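You operate a simulated robot arm through the tools that you are given. There is no shell and no other tool. Be economical: measure what you need, move in short steps, check, and stop when the job is done.

The job below is to be done with a simulated robot arm. You get a single attempt, and the scene is never put back.

TASK
Set the controls near the top of the slide bench. At the end: the wing nut is turned to tight; the dpi dial is turned to 2400; the swing-arm loupe is set to over the panel; the feed knob is set to feed; whatever was shut is shut again. Leave all else as you found it, and nothing knocked over.

It is judged by the outcome, as a careful person would: the job done as asked, and still so three seconds after it is handed in. It fails if anything else is knocked over, pushed out of place, dropped, spilled or broken.

THE ROBOT
A 7-joint arm with a two-finger parallel gripper, fixed in place. Base frame: the origin is at the foot of the arm, x ahead of it, y to its left, z up. Readings come in m, degrees, newtons and seconds.
Its first joint turns from -66.0 to 66.0 degrees. Payload 2.4 kg.
Tool frame: the origin (TCP) lies between the finger pads and is the grasp point; the fingertips stand 0.03 m ahead of it; z points along the fingers, y is the line along which they close. Largest opening 0.094 m; finger width 0.028, thickness 0.01; the body of the gripper, 0.05 by 0.096 m, starts 0.055 m behind the TCP.
Orientation is that of the tool frame in the base frame, as a unit quaternion [w, x, y, z]. With the fingers straight down and closing along the base's y, the tool's x points along the base's -x, its y along +y and its z along -z.

THE INTERFACE
- The arm moves only by the tool step_arm. Its argument "rows" is a list of rows, each an object of numbers (a shift or turn left out is 0, a gripper value left out holds the last): "wx", "wy", "wz": the turn, a rotation vector about the base's x, y, z in degrees; "x", "y", "z": the shift along the base's x, y, z in m; "grip": the gripper command, from -1 (shut) to 1 (fully open), values between in proportion. In form: [{"wx": .., "wy": .., "wz": .., "x": .., "y": .., "z": .., "grip": ..}, ...]. A call has 1 to 20 rows; each row is the pose to reach, as a shift and turn from the pose commanded when the call began. Rows are played at 5 a second. More than 0.05 m and 8.6 degrees between two rows, or a gripper value outside its range, and nothing of the call is played. A pose out of reach is approached as far as the arm can. The call stops where the force on the tool passes 40 N (or 10 N more than at its start, if that is more) or the arm is blocked; 0.2 s more then pass. The fingers move at their own pace (about 0.153 m/s each) and stop on an object; they squeeze with about 30 N. The grip force told is the motor's: it shows also when the fingers shut on nothing. Time passes only in rows, and 0.2 s behind the last, so rows that repeat a pose let the fingers close. The reply holds the time, the measured pose of the TCP, the force on the tool along the base axes, the opening and the grip force, in the units named above and with some noise.
- Cameras (640 x 400 px; columns grow to the right, rows downward): "scene" is fixed at [0.0454, 0.4801, 1.4434]; the picture's right is [-0.69, -0.73, 0.00], its down [-0.42, 0.40, -0.82] and it looks along [0.59, -0.56, -0.58] (base axes); focal length 361 px, centre (320, 200). "wrist" rides on the gripper at [0.076, 0.014, -0.103] in the tool frame; the picture's right is [-0.18, 0.98, 0.00], its down [-0.75, -0.14, -0.64] and it looks along [-0.63, -0.12, 0.77] (tool axes); focal length 243 px, centre (320, 200). There is no depth. A picture from a camera that has moved, and an enlarged one, comes with that camera's place and axes in the base frame and with its lens.
- capture(camera): a new picture of that camera. It takes no simulated time.
- enlarge(camera, box): a new picture of the part [left, top, right, bottom] of that camera's present view, enlarged. It takes no simulated time.
- hand_in(): hands the job in; it is judged then, once.

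Go step by step. Nothing tells you positions but the pictures and the camera data: compare them with the known pose of the tool, close in by small moves and look again before you grip or let go. The budget is 90 turns and 46 pictures, counting those below and the enlarged ones. Unless the task says otherwise, let go and move clear before handing in, and close with one line.

The tools are called after ">>>" as name(argument=value, ...) on one line, values as JSON. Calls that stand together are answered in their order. step_arm: Moves the arm, as the interface text tells. Its arguments: {"type":"object","properties":{"rows":{"type":"array","items":{"type":"object","properties":{"wx":{"type":"number"},"wy":{"type":"number"},"wz":{"type":"number"},"x":{"type":"number"},"y":{"type":"number"},"z":{"type":"number"},"grip":{"type":"number"}}}}},"required":["rows"]} The other tools are called the same way: capture (camera) takes a picture; enlarge (camera, box) takes an enlarged picture of a part of a camera's view; hand_in () hands the job in.

At the start:

```text
clock: 0.0
tcp_pos: [0.352, 0.1027, 1.2067]
orientation: [0.0, -0.001, 1.0, 0.0]
force: [-0.4, 0.2, -0.2]
grip_width: 0.0937
grip_force: 0.0
```

scene: 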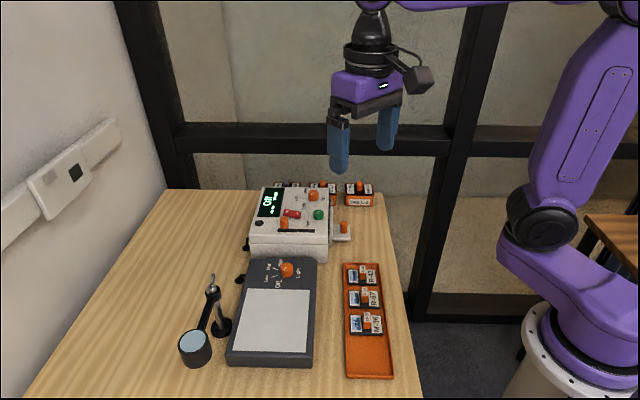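
wrist: 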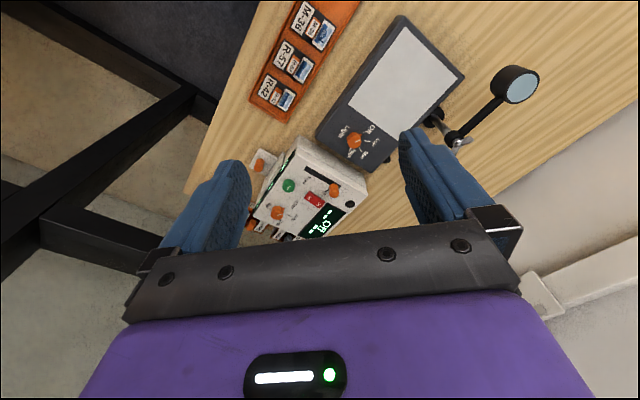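

I see a slide scanner box, a light panel with a knob, a swing-arm loupe with a wing nut, and a tray of slides. I'll enlarge the details first.

>>> enlarge(camera="scene", box=[230, 170, 390, 270])

>>> enlarge(camera="scene", box=[170, 250, 330, 370])

>>> enlarge(camera="wrist", box=[230, 100, 390, 250])

>>> enlarge(camera="wrist", box=[320, 50, 560, 200])

```text
4.00 times, centred on (310, 220) of scene
camera zoom: at [0.0454, 0.4801, 1.4434], right [-0.69, -0.73, 0.0], down [-0.42, 0.4, -0.82], along [0.59, -0.56, -0.58], focal length 1442 px, centre (360, 120)
```

zoom: 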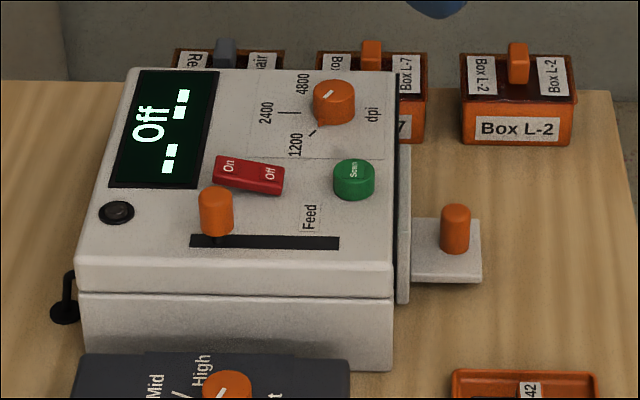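

```text
3.33 times, centred on (250, 310) of scene
camera zoom: at [0.0454, 0.4801, 1.4434], right [-0.69, -0.73, 0.0], down [-0.42, 0.4, -0.82], along [0.59, -0.56, -0.58], focal length 1202 px, centre (553, -167)
```

zoom: 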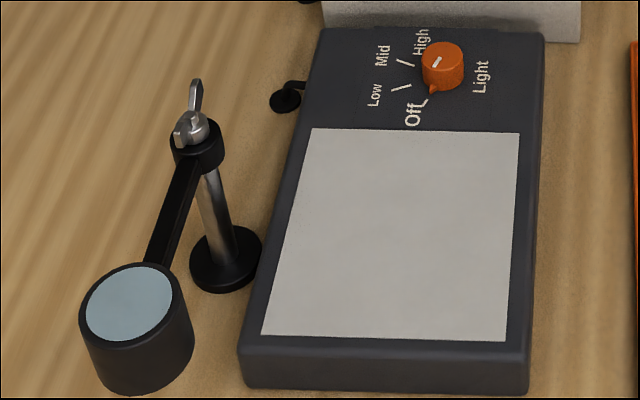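

```text
2.67 times, centred on (310, 175) of wrist
camera zoom: at [0.2748, 0.117, 1.3086], right [0.18, 0.98, 0.0], down [0.75, -0.14, 0.64], along [0.63, -0.12, -0.77], focal length 647 px, centre (347, 267)
```

zoom: 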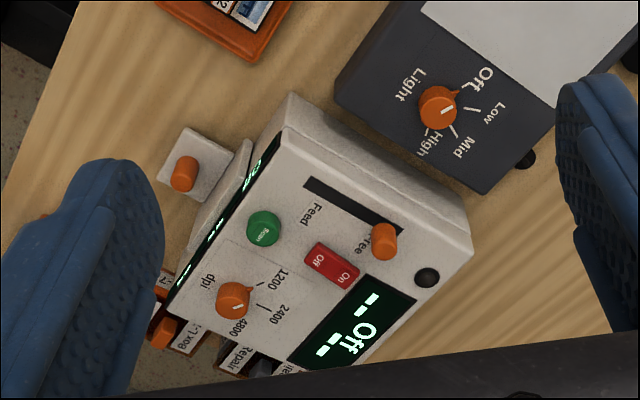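

```text
2.67 times, centred on (440, 125) of wrist
camera zoom: at [0.2748, 0.117, 1.3086], right [0.18, 0.98, 0.0], down [0.75, -0.14, 0.64], along [0.63, -0.12, -0.77], focal length 647 px, centre (0, 400)
```

zoom: 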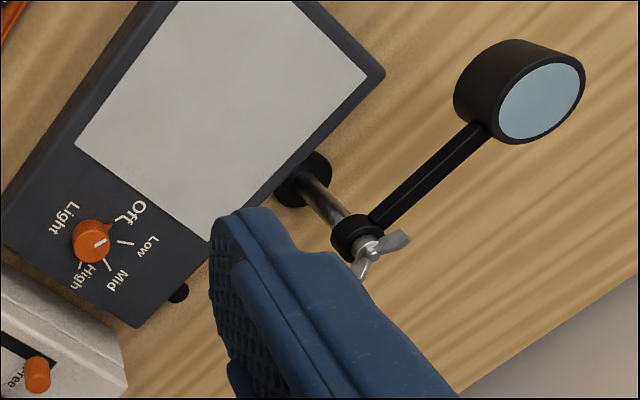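

The dpi dial points at 1200 (2400 is clockwise from it) and the feed slider is at Free. Triangulating the two views puts the scanner top near z≈0.88 and the table lower, at about 0.80. I'll move closer over the scanner to measure.

>>> step_arm(rows=[{"x": 0.025, "y": -0.016, "z": -0.03}, {"x": 0.05, "y": -0.032, "z": -0.06}, {"x": 0.075, "y": -0.048, "z": -0.09}, {"x": 0.1, "y": -0.065, "z": -0.12}, {"x": 0.128, "y": -0.083, "z": -0.15}, {"x": 0.128, "y": -0.083, "z": -0.15}])

>>> capture(camera="wrist")

>>> capture(camera="scene")

```text
clock: 1.4
tcp_pos: [0.4785, 0.0209, 1.0551]
orientation: [-0.001, 0.0, 1.0, 0.0]
force: [0.6, 0.5, 0.1]
grip_width: 0.0939
grip_force: 0.1
```

```text
39 pictures are left
camera wrist: at [0.4023, 0.0354, 1.1571], right [0.18, 0.98, 0.0], down [0.75, -0.14, 0.64], along [0.63, -0.12, -0.77], focal length 243 px, centre (320, 200)
```

wrist: 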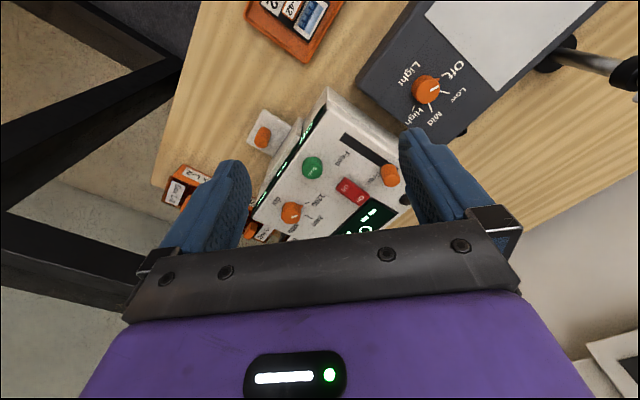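

```text
38 pictures are left
```

scene: 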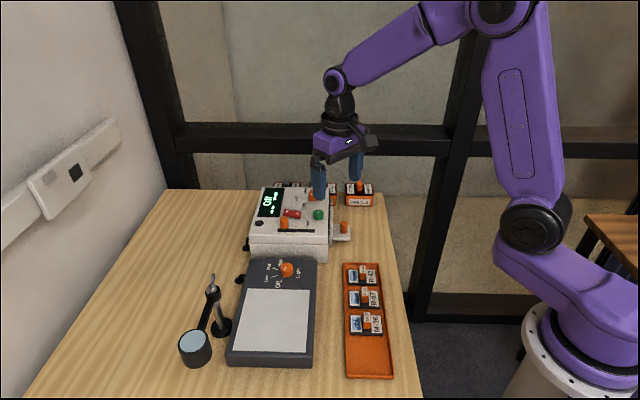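

Closer now; I'll enlarge the scanner controls for exact measurement.

>>> enlarge(camera="wrist", box=[240, 90, 420, 240])

```text
2.67 times, centred on (330, 165) of wrist
camera zoom: at [0.4023, 0.0354, 1.1571], right [0.18, 0.98, 0.0], down [0.75, -0.14, 0.64], along [0.63, -0.12, -0.77], focal length 647 px, centre (293, 293)
```

zoom: 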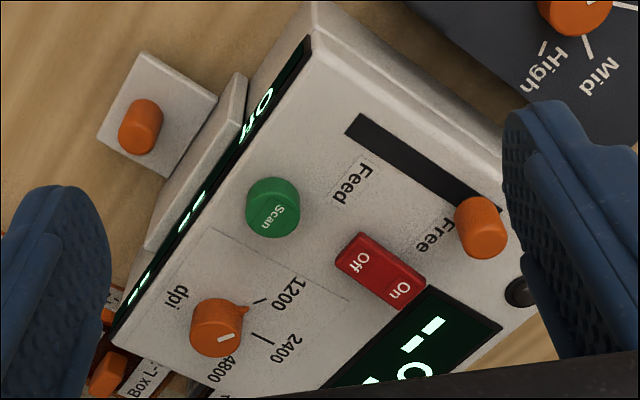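

Dial top is at about (0.630,-0.050,0.903) and the feed handle top at about (0.582,0.088,0.920). The slot runs diagonally toward (-1,-1) over ~0.057 m of travel. I'll hover over the feed handle, with the fingers turned to close along the slot.

>>> step_arm(rows=[{"x": 0.017, "y": 0.011, "z": -0.009, "wz": -7.5, "grip": 0.3}, {"x": 0.034, "y": 0.022, "z": -0.018, "wz": -15}, {"x": 0.051, "y": 0.033, "z": -0.027, "wz": -22.5}, {"x": 0.068, "y": 0.045, "z": -0.036, "wz": -30}, {"x": 0.085, "y": 0.056, "z": -0.045, "wz": -37.5}, {"x": 0.1035, "y": 0.067, "z": -0.055, "wz": -45}, {"x": 0.1035, "y": 0.067, "z": -0.055, "wz": -45}])

>>> capture(camera="wrist")

>>> enlarge(camera="scene", box=[230, 150, 390, 250])

```text
clock: 3.0
tcp_pos: [0.5821, 0.0874, 1.001]
orientation: [-0.001, 0.383, 0.924, -0.001]
force: [-0.4, 0.0, -0.6]
grip_width: 0.0609
grip_force: 0.0
```

```text
36 pictures are left
camera wrist: at [0.5387, 0.1504, 1.1042], right [0.83, 0.56, 0.0], down [0.43, -0.63, 0.64], along [0.36, -0.53, -0.77], focal length 243 px, centre (320, 200)
```

wrist: 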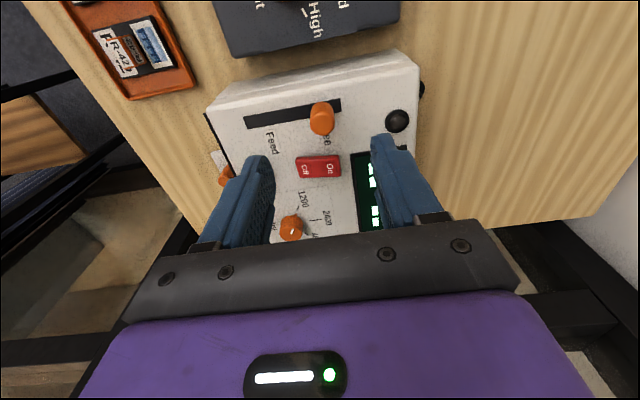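

```text
4.00 times, centred on (310, 200) of scene
camera zoom: at [0.0454, 0.4801, 1.4434], right [-0.69, -0.73, 0.0], down [-0.42, 0.4, -0.82], along [0.59, -0.56, -0.58], focal length 1442 px, centre (360, 200)
```

zoom: 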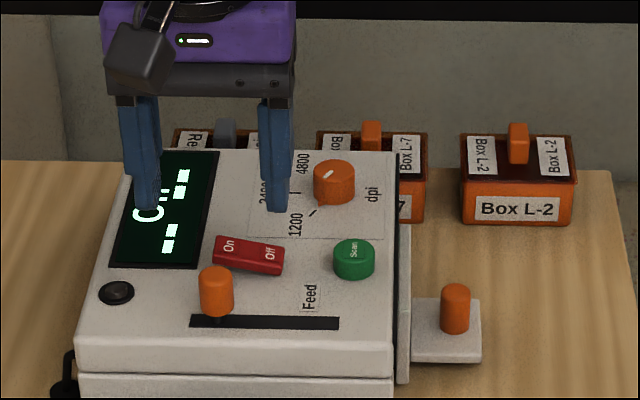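

The handle sits centred between the fingers. I'll descend and close on it.

>>> step_arm(rows=[{"x": 0.001, "z": -0.025}, {"x": 0.001, "z": -0.05}, {"x": 0.001, "z": -0.066}, {"x": 0.001, "z": -0.066, "grip": -0.2}, {"x": 0.001, "z": -0.066, "grip": -0.4}, {"x": 0.001, "z": -0.066, "grip": -1}, {"x": 0.001, "z": -0.066, "grip": -1}])

>>> capture(camera="wrist")

```text
clock: 4.6
tcp_pos: [0.5813, 0.086, 0.9365]
orientation: [0.0, 0.383, 0.924, 0.0]
force: [3.1, 1.2, -3.7]
grip_width: 0.0182
grip_force: 44.7
```

```text
34 pictures are left
camera wrist: at [0.5379, 0.1507, 1.038], right [0.83, 0.56, 0.0], down [0.43, -0.63, 0.64], along [0.36, -0.53, -0.77], focal length 243 px, centre (320, 200)
```

wrist: 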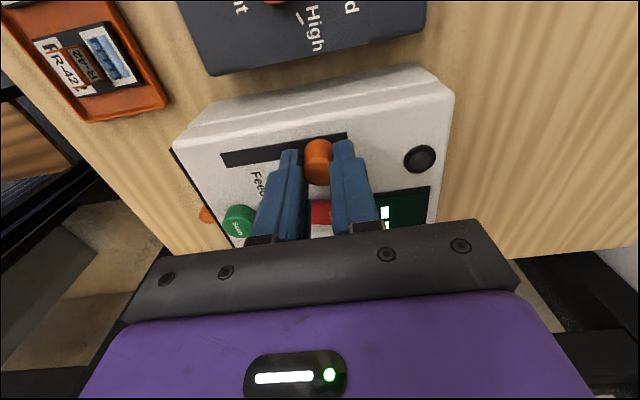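

Gripped at 18 mm width. Now sliding diagonally toward Feed in small steps.

>>> step_arm(rows=[{"x": -0.005, "y": -0.005}, {"x": -0.01, "y": -0.01}, {"x": -0.015, "y": -0.015}, {"x": -0.02, "y": -0.02}, {"x": -0.025, "y": -0.025}, {"x": -0.03, "y": -0.03}, {"x": -0.033, "y": -0.033}, {"x": -0.033, "y": -0.033}])

>>> capture(camera="wrist")

```text
clock: 6.4
tcp_pos: [0.5505, 0.0547, 0.9356]
orientation: [0.001, 0.383, 0.924, 0.0]
force: [-12.6, 11.3, 15.6]
grip_width: 0.0182
grip_force: 45.0
```

```text
33 pictures are left
camera wrist: at [0.506, 0.1186, 1.038], right [0.82, 0.57, 0.0], down [0.43, -0.63, 0.64], along [0.36, -0.53, -0.77], focal length 243 px, centre (320, 200)
```

wrist: 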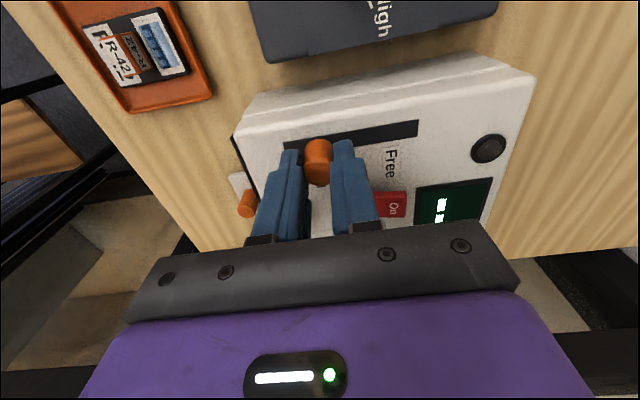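

Lateral load shows the slot leans a little more to x. The slider is about 8 mm short of the end, so I'll finish with a corrected direction.

>>> step_arm(rows=[{"x": -0.002, "y": 0.001}, {"x": -0.005, "y": -0.002}, {"x": -0.008, "y": -0.004}, {"x": -0.01, "y": -0.006}, {"x": -0.01, "y": -0.006}])

>>> enlarge(camera="scene", box=[230, 170, 390, 270])

```text
clock: 7.6
tcp_pos: [0.5434, 0.0473, 0.9359]
orientation: [0.005, 0.382, 0.924, 0.001]
force: [21.7, 6.1, -7.7]
grip_width: 0.0183
grip_force: 45.3
```

```text
4.00 times, centred on (310, 220) of scene
camera zoom: at [0.0461, 0.4803, 1.4434], right [-0.69, -0.73, 0.0], down [-0.42, 0.4, -0.82], along [0.59, -0.56, -0.58], focal length 1442 px, centre (360, 120)
```

zoom: 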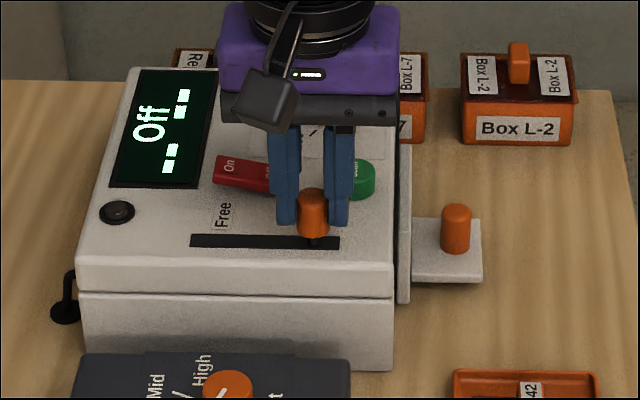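

The slider is at its Feed end stop, symmetric with its start. I'll release, lift, and go above the dpi dial.

>>> step_arm(rows=[{"x": 0.002, "y": 0.001, "grip": -0.3}, {"x": 0.002, "y": 0.001, "grip": 0.2}, {"x": 0.002, "y": 0.001, "grip": 0.2}, {"x": 0.002, "y": 0.001, "z": 0.035}, {"x": 0.002, "y": 0.001, "z": 0.068}, {"x": 0.025, "y": -0.026, "z": 0.068}, {"x": 0.05, "y": -0.055, "z": 0.068}, {"x": 0.075, "y": -0.083, "z": 0.068}, {"x": 0.0866, "y": -0.0973, "z": 0.068}, {"x": 0.0866, "y": -0.0973, "z": 0.068}])

>>> capture(camera="wrist")

>>> enlarge(camera="scene", box=[230, 150, 390, 250])

```text
clock: 9.8
tcp_pos: [0.6274, -0.0498, 1.0022]
orientation: [0.0, 0.382, 0.924, 0.0]
force: [-0.4, 0.0, -0.4]
grip_width: 0.0562
grip_force: 0.1
```

```text
31 pictures are left
camera wrist: at [0.583, 0.0141, 1.1044], right [0.83, 0.56, 0.0], down [0.43, -0.63, 0.64], along [0.36, -0.53, -0.77], focal length 243 px, centre (320, 200)
```

wrist: 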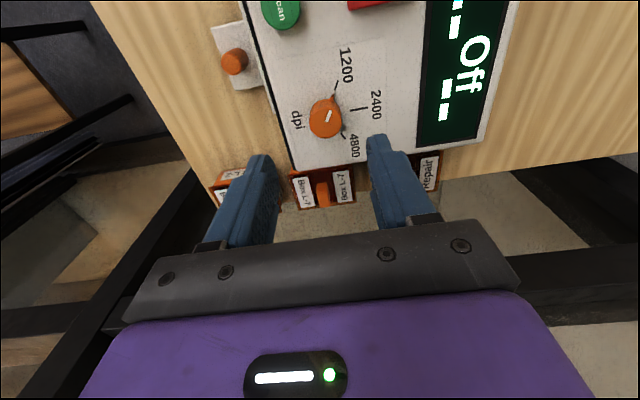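

```text
4.00 times, centred on (310, 200) of scene
camera zoom: at [0.0454, 0.4801, 1.4434], right [-0.69, -0.73, 0.0], down [-0.42, 0.4, -0.82], along [0.59, -0.56, -0.58], focal length 1442 px, centre (360, 200)
```

zoom: 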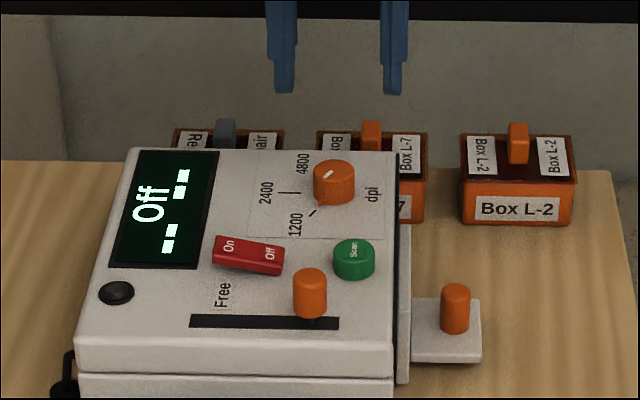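

The slider stayed at Feed. Dial centre is about (0.631,-0.050), its pointer at ~105° and the 2400 tick at ~45°, so it needs -60°. I'll descend and grip.

>>> step_arm(rows=[{"x": 0.003, "z": -0.03}, {"x": 0.003, "z": -0.06}, {"x": 0.003, "z": -0.078}, {"x": 0.003, "z": -0.078, "grip": -0.1}, {"x": 0.003, "z": -0.078, "grip": -0.3}, {"x": 0.003, "z": -0.078, "grip": -1}, {"x": 0.003, "z": -0.078, "grip": -1}])

>>> capture(camera="wrist")

```text
clock: 11.4
tcp_pos: [0.6306, -0.0487, 0.9244]
orientation: [0.001, 0.382, 0.924, 0.0]
force: [7.4, 3.1, -6.4]
grip_width: 0.0272
grip_force: 45.0
```

```text
29 pictures are left
camera wrist: at [0.5869, 0.0154, 1.0273], right [0.82, 0.57, 0.0], down [0.43, -0.63, 0.64], along [0.36, -0.53, -0.77], focal length 243 px, centre (320, 200)
```

wrist: 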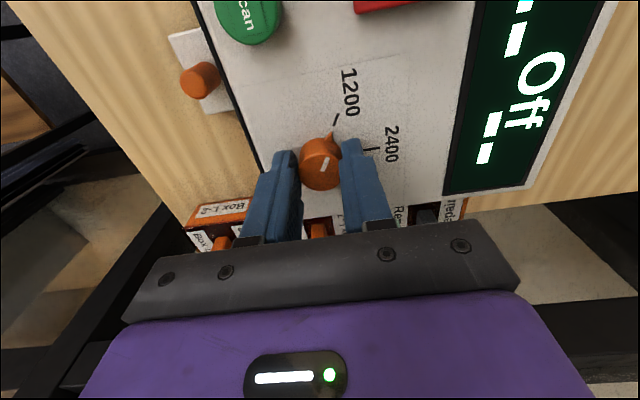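

Knob gripped (27 mm). Rotating clockwise 60°.

>>> step_arm(rows=[{"wz": -6}, {"wz": -12}, {"wz": -18}, {"wz": -24}, {"wz": -30}, {"wz": -36}, {"wz": -42}, {"wz": -48}, {"wz": -54}, {"wz": -60}, {"wz": -60}])

>>> capture(camera="wrist")

```text
clock: 13.8
tcp_pos: [0.6327, -0.0471, 0.925]
orientation: [0.003, 0.794, 0.608, 0.005]
force: [32.1, 13.4, -13.7]
grip_width: 0.0272
grip_force: 44.4
```

```text
28 pictures are left
camera wrist: at [0.6653, 0.0221, 1.028], right [0.9, -0.43, 0.01], down [-0.34, -0.69, 0.64], along [-0.27, -0.58, -0.77], focal length 243 px, centre (320, 200)
```

wrist: 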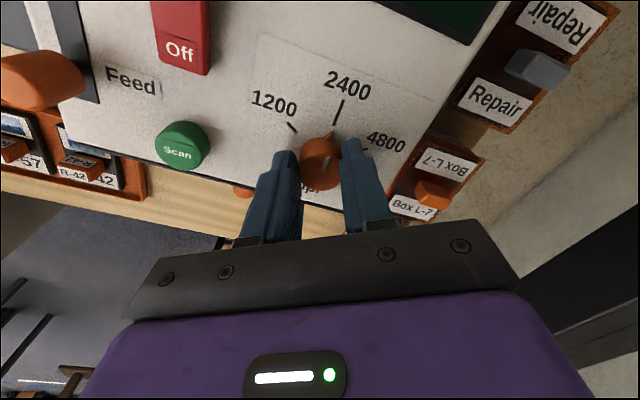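

The pointer lines up with 2400. I'll release, lift, and check.

>>> step_arm(rows=[{"x": 0.002, "y": 0.001, "grip": -0.5}, {"x": 0.002, "y": 0.001, "grip": -0.1}, {"x": 0.002, "y": 0.001, "grip": 0.1}, {"x": 0.002, "y": 0.001, "z": 0.03}, {"x": 0.002, "y": 0.001, "z": 0.07}, {"x": 0.002, "y": 0.001, "z": 0.11}, {"x": 0.002, "y": 0.001, "z": 0.11}])

>>> enlarge(camera="wrist", box=[240, 40, 440, 180])

```text
clock: 15.4
tcp_pos: [0.6335, -0.0474, 1.0354]
orientation: [0.0, 0.793, 0.609, 0.0]
force: [-0.4, -0.1, -0.3]
grip_width: 0.0518
grip_force: 0.0
```

```text
2.86 times, centred on (340, 110) of wrist
camera zoom: at [0.6665, 0.0227, 1.1386], right [0.9, -0.43, 0.0], down [-0.33, -0.69, 0.64], along [-0.28, -0.58, -0.77], focal length 693 px, centre (263, 457)
```

zoom: 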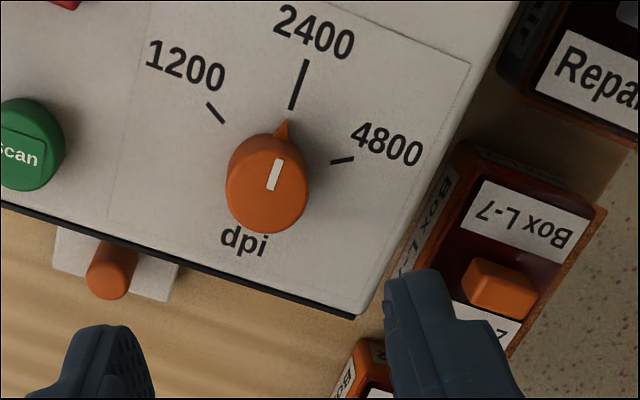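

The dial is on 2400. Next is the loupe: post and nut at about (0.51,0.317,0.925), head at about (0.431,0.395,0.925), arm ~0.11 m. The panel centre is at about (0.428,0.241), so it needs about a 90° swing counter-clockwise seen from above. I'll move above the head.

>>> step_arm(rows=[{"x": -0.017, "y": 0.037, "z": 0.02, "wz": 5, "grip": 1}, {"x": -0.034, "y": 0.074, "z": 0.03, "wz": 10}, {"x": -0.051, "y": 0.111, "z": 0.03, "wz": 15}, {"x": -0.068, "y": 0.147, "z": 0.03, "wz": 20}, {"x": -0.084, "y": 0.184, "z": 0.03, "wz": 25}, {"x": -0.101, "y": 0.221, "z": 0.03, "wz": 30}, {"x": -0.118, "y": 0.258, "z": 0.03, "wz": 35}, {"x": -0.135, "y": 0.295, "z": 0.03, "wz": 40}, {"x": -0.152, "y": 0.332, "z": 0.03, "wz": 45}, {"x": -0.169, "y": 0.369, "z": 0.03, "wz": 50}, {"x": -0.186, "y": 0.406, "z": 0.02, "wz": 55}, {"x": -0.202, "y": 0.442, "z": 0.0, "wz": 60}, {"x": -0.202, "y": 0.442, "z": 0.0, "wz": 60}])

>>> capture(camera="wrist")

>>> capture(camera="scene")

```text
clock: 18.2
tcp_pos: [0.4281, 0.3936, 1.0332]
orientation: [0.0, 0.382, 0.924, -0.001]
force: [1.3, -0.5, -0.3]
grip_width: 0.0938
grip_force: 0.0
```

```text
26 pictures are left
camera wrist: at [0.3835, 0.4568, 1.1358], right [0.82, 0.57, 0.0], down [0.43, -0.63, 0.64], along [0.36, -0.53, -0.77], focal length 243 px, centre (320, 200)
```

wrist: 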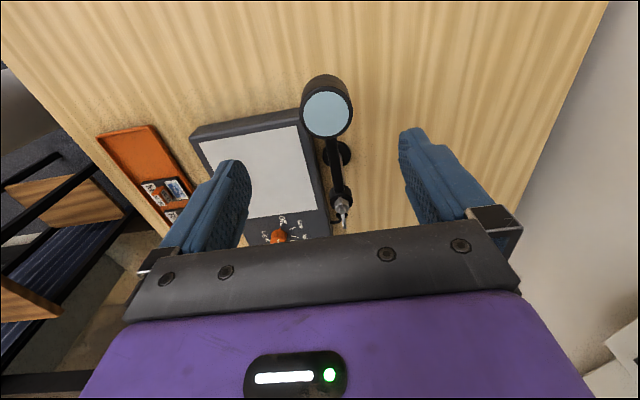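

```text
25 pictures are left
```

scene: 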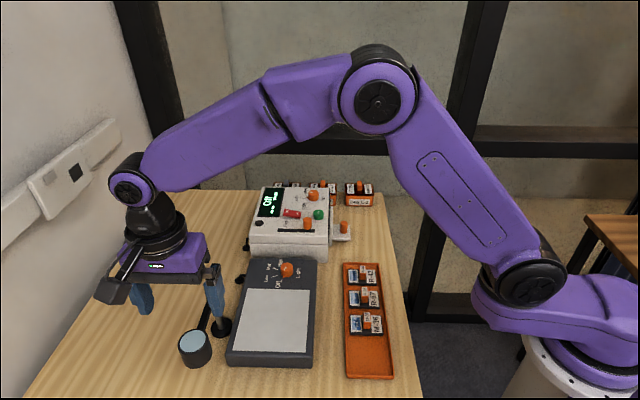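

Refined: post (0.508,0.319), head (0.432,0.3945), arm at 135°. I'll narrow the fingers to ~7 cm and lower them astride the head, with the fingers on the tangential sides.

>>> step_arm(rows=[{"x": 0.004, "y": 0.001, "z": -0.02, "grip": 0.55}, {"x": 0.004, "y": 0.001, "z": -0.045}, {"x": 0.004, "y": 0.001, "z": -0.07}, {"x": 0.004, "y": 0.001, "z": -0.096}, {"x": 0.004, "y": 0.001, "z": -0.096}])

>>> capture(camera="wrist")

>>> enlarge(camera="scene", box=[130, 250, 290, 370])

```text
clock: 19.4
tcp_pos: [0.4337, 0.3936, 0.9368]
orientation: [-0.001, 0.382, 0.924, -0.001]
force: [-0.3, 0.0, 0.6]
grip_width: 0.0729
grip_force: 0.0
```

```text
24 pictures are left
camera wrist: at [0.3898, 0.4578, 1.0392], right [0.83, 0.56, 0.0], down [0.43, -0.63, 0.64], along [0.36, -0.53, -0.77], focal length 243 px, centre (320, 200)
```

wrist: 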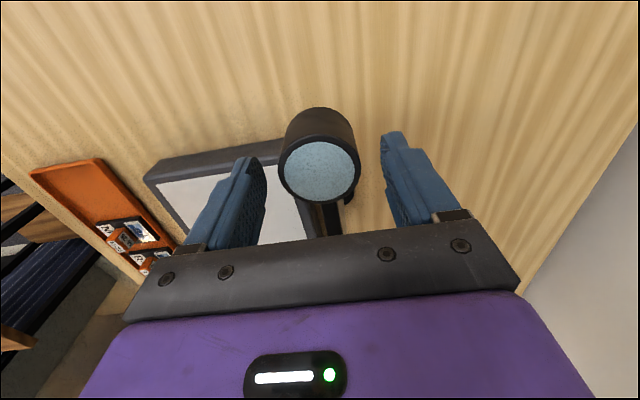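

```text
3.33 times, centred on (210, 310) of scene
camera zoom: at [0.0454, 0.4801, 1.4434], right [-0.69, -0.73, 0.0], down [-0.42, 0.4, -0.82], along [0.59, -0.56, -0.58], focal length 1202 px, centre (687, -167)
```

zoom: 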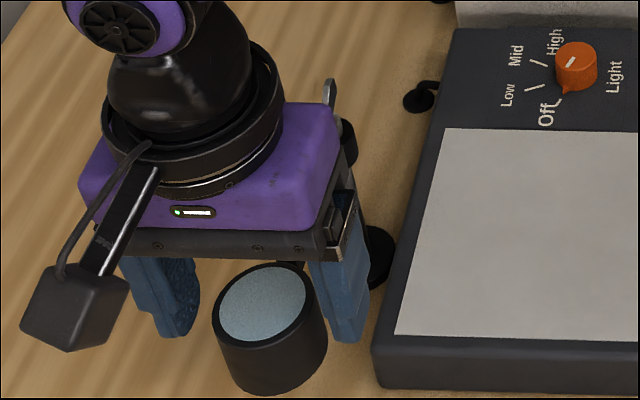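

The head is between the fingers with clearance. Swinging along the arc around the post, first about 67°.

>>> step_arm(rows=[{"x": -0.009, "y": -0.0104, "wz": 7.5}, {"x": -0.0166, "y": -0.0218, "wz": 15}, {"x": -0.0227, "y": -0.0341, "wz": 22.5}, {"x": -0.0271, "y": -0.0471, "wz": 30}, {"x": -0.0298, "y": -0.0606, "wz": 37.5}, {"x": -0.0307, "y": -0.0743, "wz": 45}, {"x": -0.0298, "y": -0.088, "wz": 52.5}, {"x": -0.0271, "y": -0.1015, "wz": 60}, {"x": -0.0227, "y": -0.1145, "wz": 67.5}, {"x": -0.0227, "y": -0.1145, "wz": 67.5}])

>>> capture(camera="wrist")

```text
clock: 21.6
tcp_pos: [0.4108, 0.2803, 0.9396]
orientation: [0.0, -0.196, 0.981, 0.0]
force: [0.7, 0.3, -0.6]
grip_width: 0.0728
grip_force: 0.0
```

```text
22 pictures are left
camera wrist: at [0.3353, 0.264, 1.0415], right [-0.21, 0.98, 0.0], down [0.75, 0.16, 0.64], along [0.63, 0.13, -0.77], focal length 243 px, centre (320, 200)
```

wrist: 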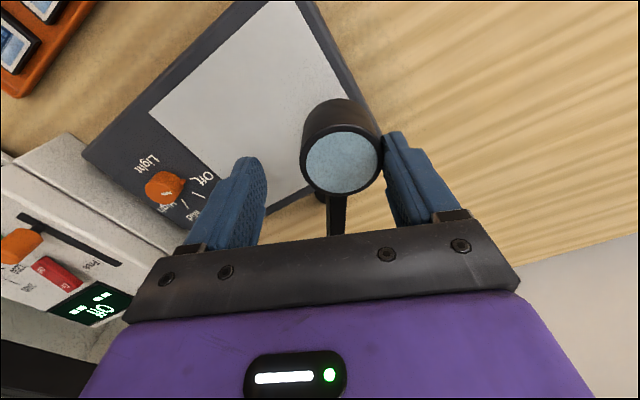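

It swings freely, with the head resting on the trailing finger. Continuing about 28° more so that the head centres over the panel.

>>> step_arm(rows=[{"x": 0.0061, "y": -0.0123, "wz": 7.5}, {"x": 0.0137, "y": -0.0237, "wz": 15}, {"x": 0.0227, "y": -0.0341, "wz": 22.5}, {"x": 0.0309, "y": -0.0414, "wz": 28.5}, {"x": 0.0309, "y": -0.0414, "wz": 28.5}])

>>> capture(camera="wrist")

>>> capture(camera="scene")

```text
clock: 22.8
tcp_pos: [0.4417, 0.2387, 0.9393]
orientation: [0.0, -0.432, 0.902, 0.001]
force: [-0.8, -0.9, -0.3]
grip_width: 0.073
grip_force: 0.0
```

```text
21 pictures are left
camera wrist: at [0.3825, 0.1881, 1.0408], right [-0.65, 0.76, 0.0], down [0.58, 0.5, 0.64], along [0.49, 0.42, -0.77], focal length 243 px, centre (320, 200)
```

wrist: 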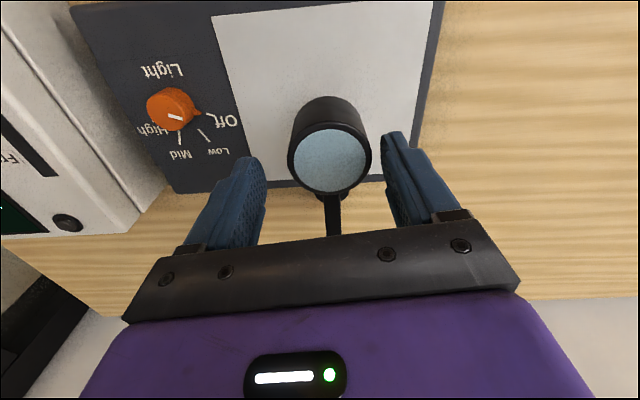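

```text
20 pictures are left
```

scene: 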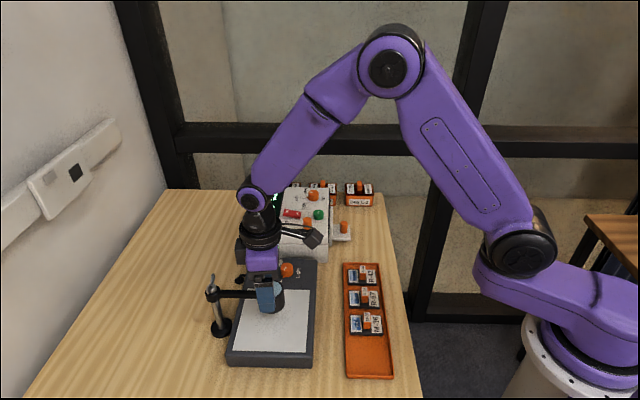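

The head is now at (0.430,0.238), over the panel centre. I'll lift off and hover above the wing nut to look at it.

>>> step_arm(rows=[{"z": 0.04}, {"z": 0.08}, {"z": 0.11}, {"x": 0.03, "y": 0.035, "z": 0.11}, {"x": 0.066, "y": 0.07, "z": 0.11}, {"x": 0.066, "y": 0.08, "z": 0.11}, {"x": 0.066, "y": 0.08, "z": 0.11}])

>>> capture(camera="wrist")

>>> enlarge(camera="scene", box=[180, 260, 276, 340])

```text
refused: row 5 steps farther than a row can; nothing moved
```

```text
19 pictures are left
camera wrist: at [0.3825, 0.1881, 1.0408], right [-0.65, 0.76, 0.0], down [0.58, 0.5, 0.64], along [0.49, 0.42, -0.77], focal length 243 px, centre (320, 200)
```

wrist: 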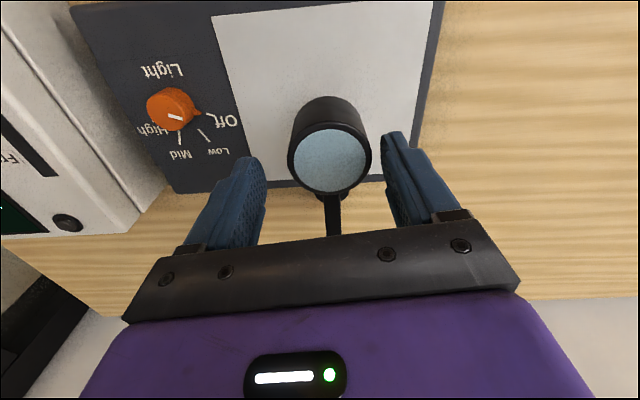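

```text
5.00 times, centred on (228, 300) of scene
camera zoom: at [0.0454, 0.4801, 1.4434], right [-0.69, -0.73, 0.0], down [-0.42, 0.4, -0.82], along [0.59, -0.56, -0.58], focal length 1803 px, centre (780, -300)
```

zoom: 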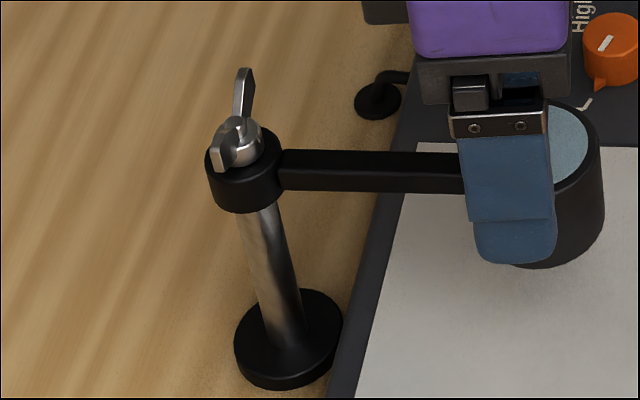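

A step was too long, so I'll redo the lift in smaller steps.

>>> step_arm(rows=[{"z": 0.04}, {"z": 0.08}, {"z": 0.11}, {"x": 0.022, "y": 0.026, "z": 0.11}, {"x": 0.044, "y": 0.053, "z": 0.11}, {"x": 0.066, "y": 0.08, "z": 0.11}, {"x": 0.066, "y": 0.08, "z": 0.11}])

>>> enlarge(camera="wrist", box=[240, 50, 400, 210])

```text
clock: 24.4
tcp_pos: [0.508, 0.3175, 1.0478]
orientation: [0.0, -0.43, 0.903, 0.0]
force: [0.0, -0.6, 0.0]
grip_width: 0.0729
grip_force: 0.1
```

```text
2.50 times, centred on (320, 130) of wrist
camera zoom: at [0.4499, 0.2666, 1.1506], right [-0.65, 0.76, 0.0], down [0.58, 0.5, 0.64], along [0.49, 0.42, -0.77], focal length 606 px, centre (320, 375)
```

zoom: 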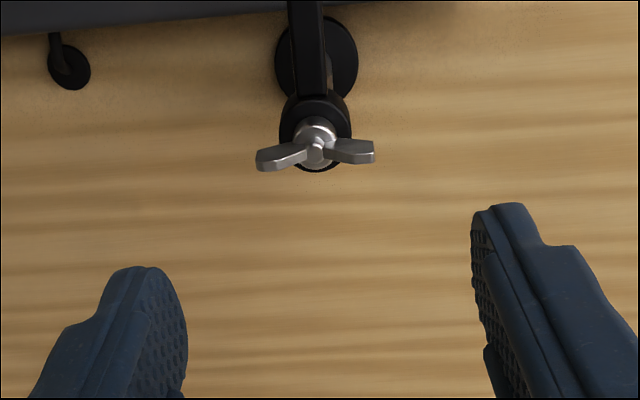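

The wings lie along -45°/135°, centred at about (0.509,0.318), with wing tips at z≈0.938. I'll turn the gripper to yaw 135° so that the pads close flat on the wings and leave plenty of clockwise range.

>>> step_arm(rows=[{"wz": 8, "grip": 0.2}, {"wz": 16}, {"wz": 24}, {"wz": 32}, {"wz": 40}, {"wz": 48}, {"wz": 56}, {"wz": 64}, {"wz": 72}, {"wz": 80}, {"x": 0.001, "y": 0.0, "z": -0.03, "wz": 84}, {"x": 0.001, "y": 0.0, "z": -0.05, "wz": 84}, {"x": 0.001, "y": 0.0, "z": -0.05, "wz": 84}])

>>> enlarge(camera="wrist", box=[240, 70, 400, 230])

>>> enlarge(camera="scene", box=[180, 240, 276, 320])

```text
clock: 27.2
tcp_pos: [0.5093, 0.3183, 0.9994]
orientation: [0.0, 0.924, -0.382, 0.0]
force: [-0.1, -0.3, -0.4]
grip_width: 0.0563
grip_force: 0.1
```

```text
2.50 times, centred on (320, 150) of wrist
camera zoom: at [0.5538, 0.2544, 1.1019], right [-0.82, -0.57, 0.0], down [-0.43, 0.63, 0.64], along [-0.36, 0.53, -0.77], focal length 606 px, centre (320, 325)
```

zoom: 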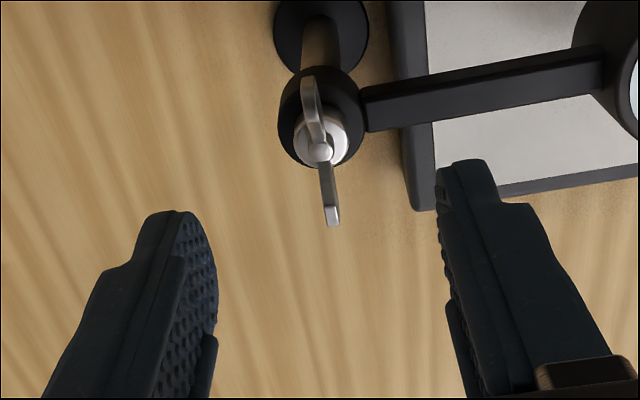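

```text
5.00 times, centred on (228, 280) of scene
camera zoom: at [0.0454, 0.4801, 1.4434], right [-0.69, -0.73, 0.0], down [-0.42, 0.4, -0.82], along [0.59, -0.56, -0.58], focal length 1803 px, centre (780, -200)
```

zoom: 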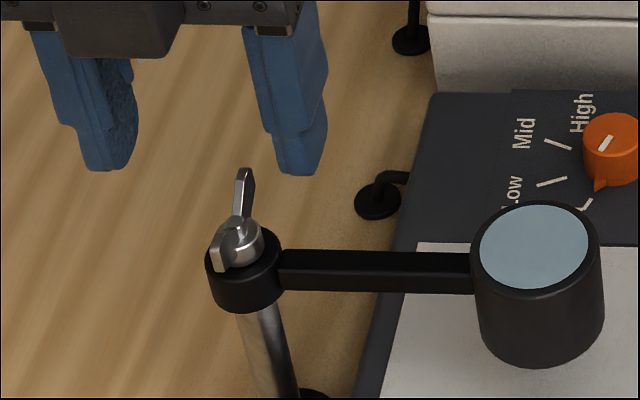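

Aligned and centred. I'll lower to tips z≈0.923 and close on the wings.

>>> step_arm(rows=[{"x": 0.001, "z": -0.02}, {"x": 0.001, "z": -0.035}, {"x": 0.001, "z": -0.046}, {"x": 0.001, "z": -0.046, "grip": -0.2}, {"x": 0.001, "z": -0.046, "grip": -0.5}, {"x": 0.001, "z": -0.046, "grip": -1}, {"x": 0.001, "z": -0.046, "grip": -1}])

>>> enlarge(camera="wrist", box=[240, 70, 400, 230])

```text
clock: 28.8
tcp_pos: [0.509, 0.3186, 0.9536]
orientation: [0.002, 0.924, -0.383, -0.001]
force: [-8.8, -5.9, 1.4]
grip_width: 0.0163
grip_force: 44.8
```

```text
2.50 times, centred on (320, 150) of wrist
camera zoom: at [0.5536, 0.2541, 1.0557], right [-0.83, -0.56, 0.0], down [-0.43, 0.63, 0.64], along [-0.36, 0.53, -0.77], focal length 606 px, centre (320, 325)
```

zoom: 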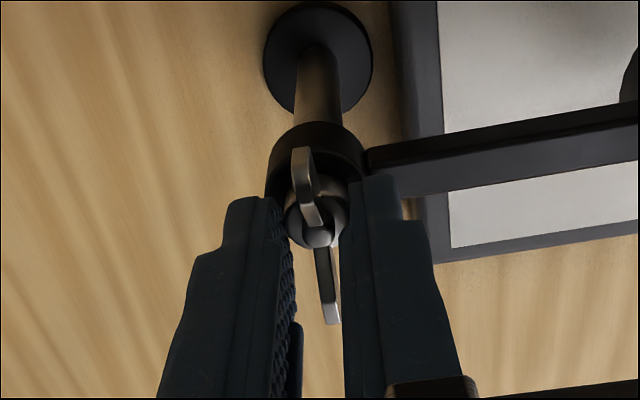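

The fingers hold the nut body with the wings between the pads. Turning clockwise 45° to start.

>>> step_arm(rows=[{"wz": -7.5}, {"wz": -15}, {"wz": -22.5}, {"wz": -30}, {"wz": -37.5}, {"wz": -45}, {"wz": -45}])

>>> enlarge(camera="wrist", box=[240, 70, 400, 230])

```text
clock: 30.4
tcp_pos: [0.5121, 0.3182, 0.9533]
orientation: [0.001, -0.707, 0.708, 0.0]
force: [2.9, 1.4, -5.8]
grip_width: 0.0162
grip_force: 44.9
```

```text
2.50 times, centred on (320, 150) of wrist
camera zoom: at [0.4963, 0.2421, 1.0556], right [-0.98, 0.19, 0.0], down [0.14, 0.75, 0.64], along [0.12, 0.63, -0.77], focal length 606 px, centre (320, 325)
```

zoom: 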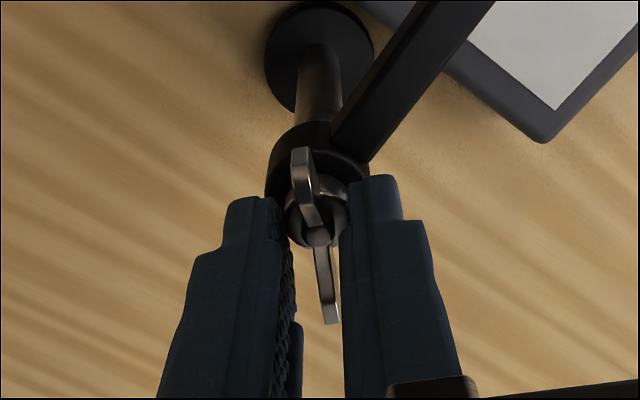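

The nut follows and the loupe arm stays put. Turning further and watching the resistance.

>>> step_arm(rows=[{"wz": -7.5}, {"wz": -15}, {"wz": -22.5}, {"wz": -30}, {"wz": -37.5}, {"wz": -45}, {"wz": -45}])

>>> enlarge(camera="wrist", box=[240, 70, 400, 230])

```text
clock: 32.0
tcp_pos: [0.5123, 0.318, 0.9535]
orientation: [0.003, -0.381, 0.925, 0.0]
force: [24.0, 0.3, -5.1]
grip_width: 0.016
grip_force: 45.3
```

```text
2.50 times, centred on (320, 150) of wrist
camera zoom: at [0.4479, 0.2739, 1.0554], right [-0.56, 0.83, 0.0], down [0.63, 0.43, 0.65], along [0.53, 0.36, -0.76], focal length 606 px, centre (320, 325)
```

zoom: 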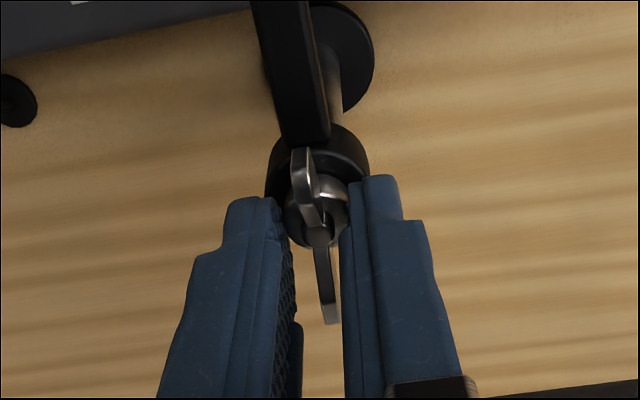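

Turned 90° so far; the side load comes from a small centring offset. I'll correct that and continue in small steps.

>>> step_arm(rows=[{"x": 0.002}, {"x": 0.002, "wz": -6}, {"x": 0.002, "wz": -12}, {"x": 0.002, "wz": -18}, {"x": 0.002, "wz": -24}, {"x": 0.002, "wz": -30}, {"x": 0.002, "wz": -30}])

>>> enlarge(camera="wrist", box=[240, 70, 400, 230])

```text
clock: 33.6
tcp_pos: [0.5134, 0.3182, 0.9536]
orientation: [0.0, -0.128, 0.992, -0.001]
force: [12.8, -12.3, 9.5]
grip_width: 0.016
grip_force: 45.0
```

```text
2.50 times, centred on (320, 150) of wrist
camera zoom: at [0.4357, 0.3112, 1.0558], right [-0.07, 1.0, 0.0], down [0.76, 0.06, 0.64], along [0.64, 0.05, -0.77], focal length 606 px, centre (320, 325)
```

zoom: 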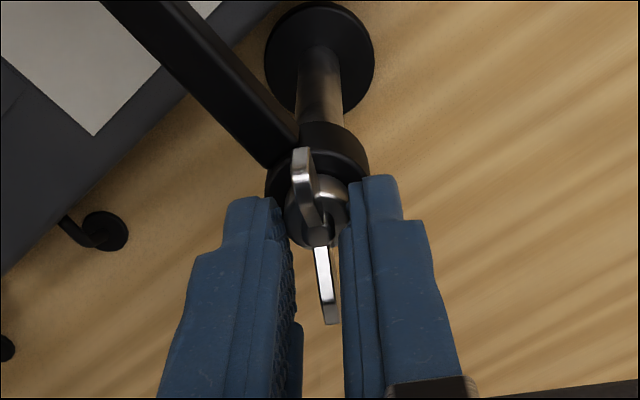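

120° in and the nut still follows. Continuing.

>>> step_arm(rows=[{"wz": -6}, {"wz": -12}, {"wz": -18}, {"wz": -24}, {"wz": -30}, {"wz": -36}, {"wz": -42}, {"wz": -48}, {"wz": -54}, {"wz": -60}, {"wz": -60}])

>>> enlarge(camera="wrist", box=[240, 70, 400, 230])

```text
clock: 36.0
tcp_pos: [0.5125, 0.3148, 0.9522]
orientation: [0.0, 0.384, 0.923, -0.002]
force: [-1.7, -24.8, 14.9]
grip_width: 0.0161
grip_force: 45.2
```

```text
2.50 times, centred on (320, 150) of wrist
camera zoom: at [0.4691, 0.3792, 1.0556], right [0.83, 0.56, 0.0], down [0.43, -0.63, 0.64], along [0.36, -0.53, -0.77], focal length 606 px, centre (320, 325)
```

zoom: 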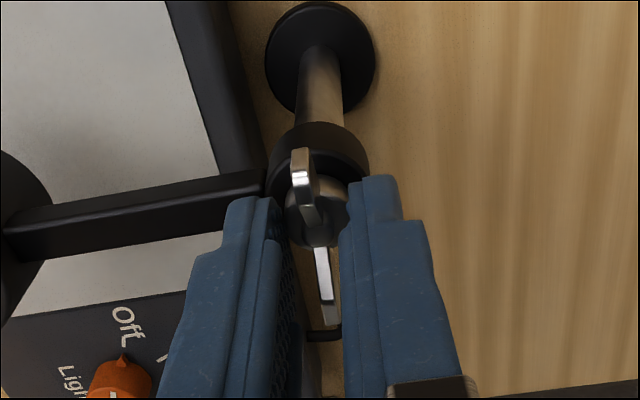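

180° turned with no stop yet; the drift matches a 2.6 mm off-centre grip orbiting a fixed nut. I'll recentre the command and continue 40° more, looking for a stop.

>>> step_arm(rows=[{"x": 0.0, "y": -0.0035}, {"x": 0.0, "y": -0.0035, "wz": -6}, {"x": -0.0005, "y": -0.0037, "wz": -12}, {"x": -0.001, "y": -0.0038, "wz": -18}, {"x": -0.0013, "y": -0.004, "wz": -24}, {"x": -0.0016, "y": -0.004, "wz": -30}, {"x": -0.002, "y": -0.004, "wz": -36}, {"x": -0.002, "y": -0.004, "wz": -40}, {"x": -0.002, "y": -0.004, "wz": -40}])

>>> enlarge(camera="wrist", box=[240, 70, 400, 230])

```text
clock: 38.0
tcp_pos: [0.5094, 0.3171, 0.9542]
orientation: [0.0, 0.673, 0.74, 0.001]
force: [5.5, 16.8, -0.3]
grip_width: 0.023
grip_force: 44.8
```

```text
2.50 times, centred on (320, 150) of wrist
camera zoom: at [0.5163, 0.3947, 1.0558], right [1.0, -0.09, 0.0], down [-0.07, -0.76, 0.64], along [-0.06, -0.64, -0.77], focal length 606 px, centre (320, 325)
```

zoom: 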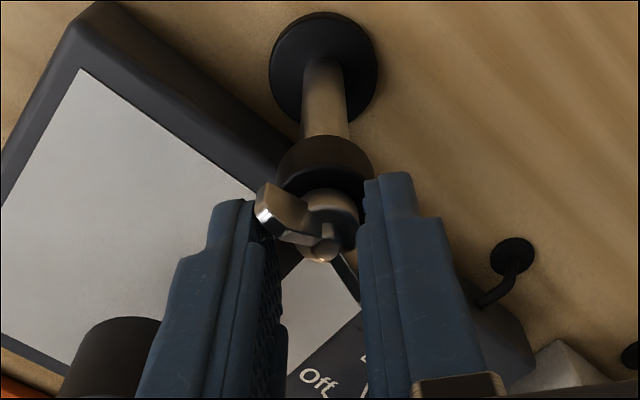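

The nut has hit its stop: the fingers now twist past it and were pried to 23 mm. I'll open here without turning back, lift straight up and inspect.

>>> step_arm(rows=[{"grip": -0.3}, {"grip": 0.2}, {"grip": 0.4}, {"z": 0.03}, {"z": 0.06}, {"z": 0.1}, {"z": 0.12}, {"z": 0.12}])

>>> enlarge(camera="wrist", box=[220, 30, 420, 190])

>>> capture(camera="scene")

```text
clock: 39.8
tcp_pos: [0.509, 0.3129, 1.0734]
orientation: [-0.001, 0.675, 0.738, 0.0]
force: [-0.2, -0.1, 0.2]
grip_width: 0.0659
grip_force: 0.0
```

```text
2.50 times, centred on (320, 110) of wrist
camera zoom: at [0.5179, 0.3904, 1.1754], right [1.0, -0.1, 0.0], down [-0.08, -0.76, 0.64], along [-0.06, -0.64, -0.77], focal length 606 px, centre (320, 425)
```

zoom: 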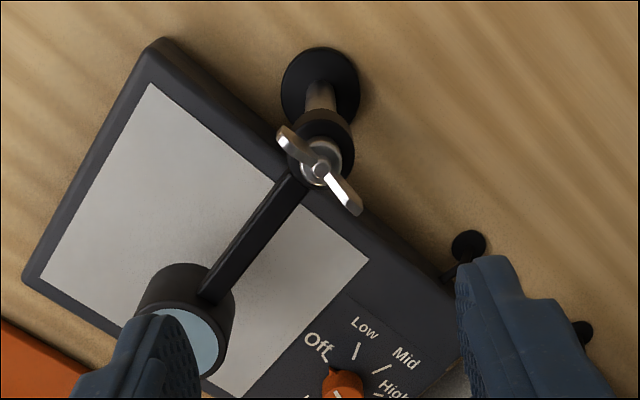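

```text
7 pictures are left
```

scene: 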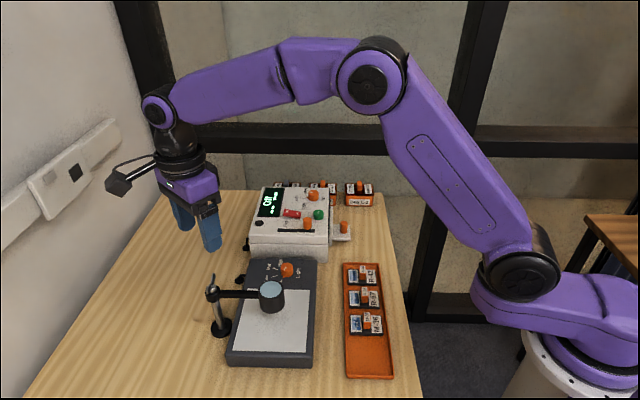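

The nut stopped half a turn on, with its wings square to the arm again, and the loupe is over the panel with its base unmoved. One last look at the scanner before handing in.

>>> enlarge(camera="scene", box=[230, 170, 390, 270])

>>> enlarge(camera="scene", box=[180, 255, 320, 345])

```text
4.00 times, centred on (310, 220) of scene
camera zoom: at [0.0454, 0.4801, 1.4434], right [-0.69, -0.73, 0.0], down [-0.42, 0.4, -0.82], along [0.59, -0.56, -0.58], focal length 1442 px, centre (360, 120)
```

zoom: 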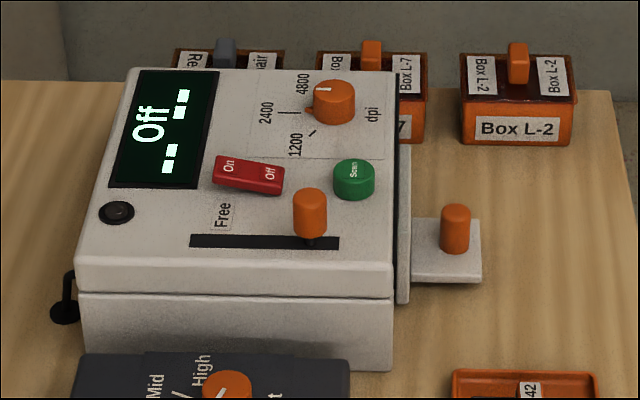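

```text
4.44 times, centred on (250, 300) of scene
camera zoom: at [0.0454, 0.4801, 1.4434], right [-0.69, -0.73, 0.0], down [-0.42, 0.4, -0.82], along [0.59, -0.56, -0.58], focal length 1603 px, centre (631, -244)
```

zoom: 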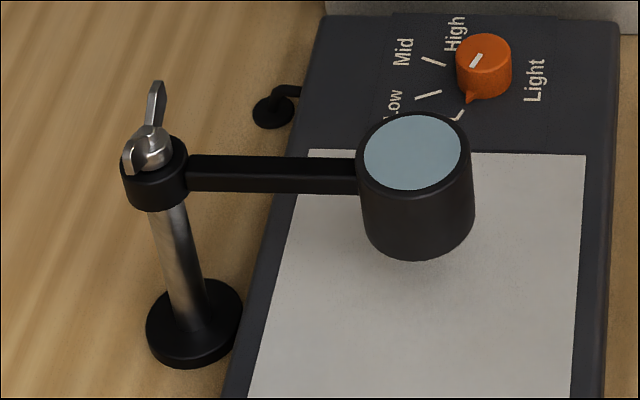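

The feed knob is at Feed, the dial points to 2400, the loupe is over the panel and the nut is tight, with nothing else disturbed. Handing in.

>>> hand_in()

```text
The job is handed in.
```

The job is handed in: feed knob at Feed, dpi dial at 2400, loupe swung over the panel, and wing nut turned clockwise half a turn to its stop. I opened nothing, so nothing needed shutting again, and I saw nothing else moved.
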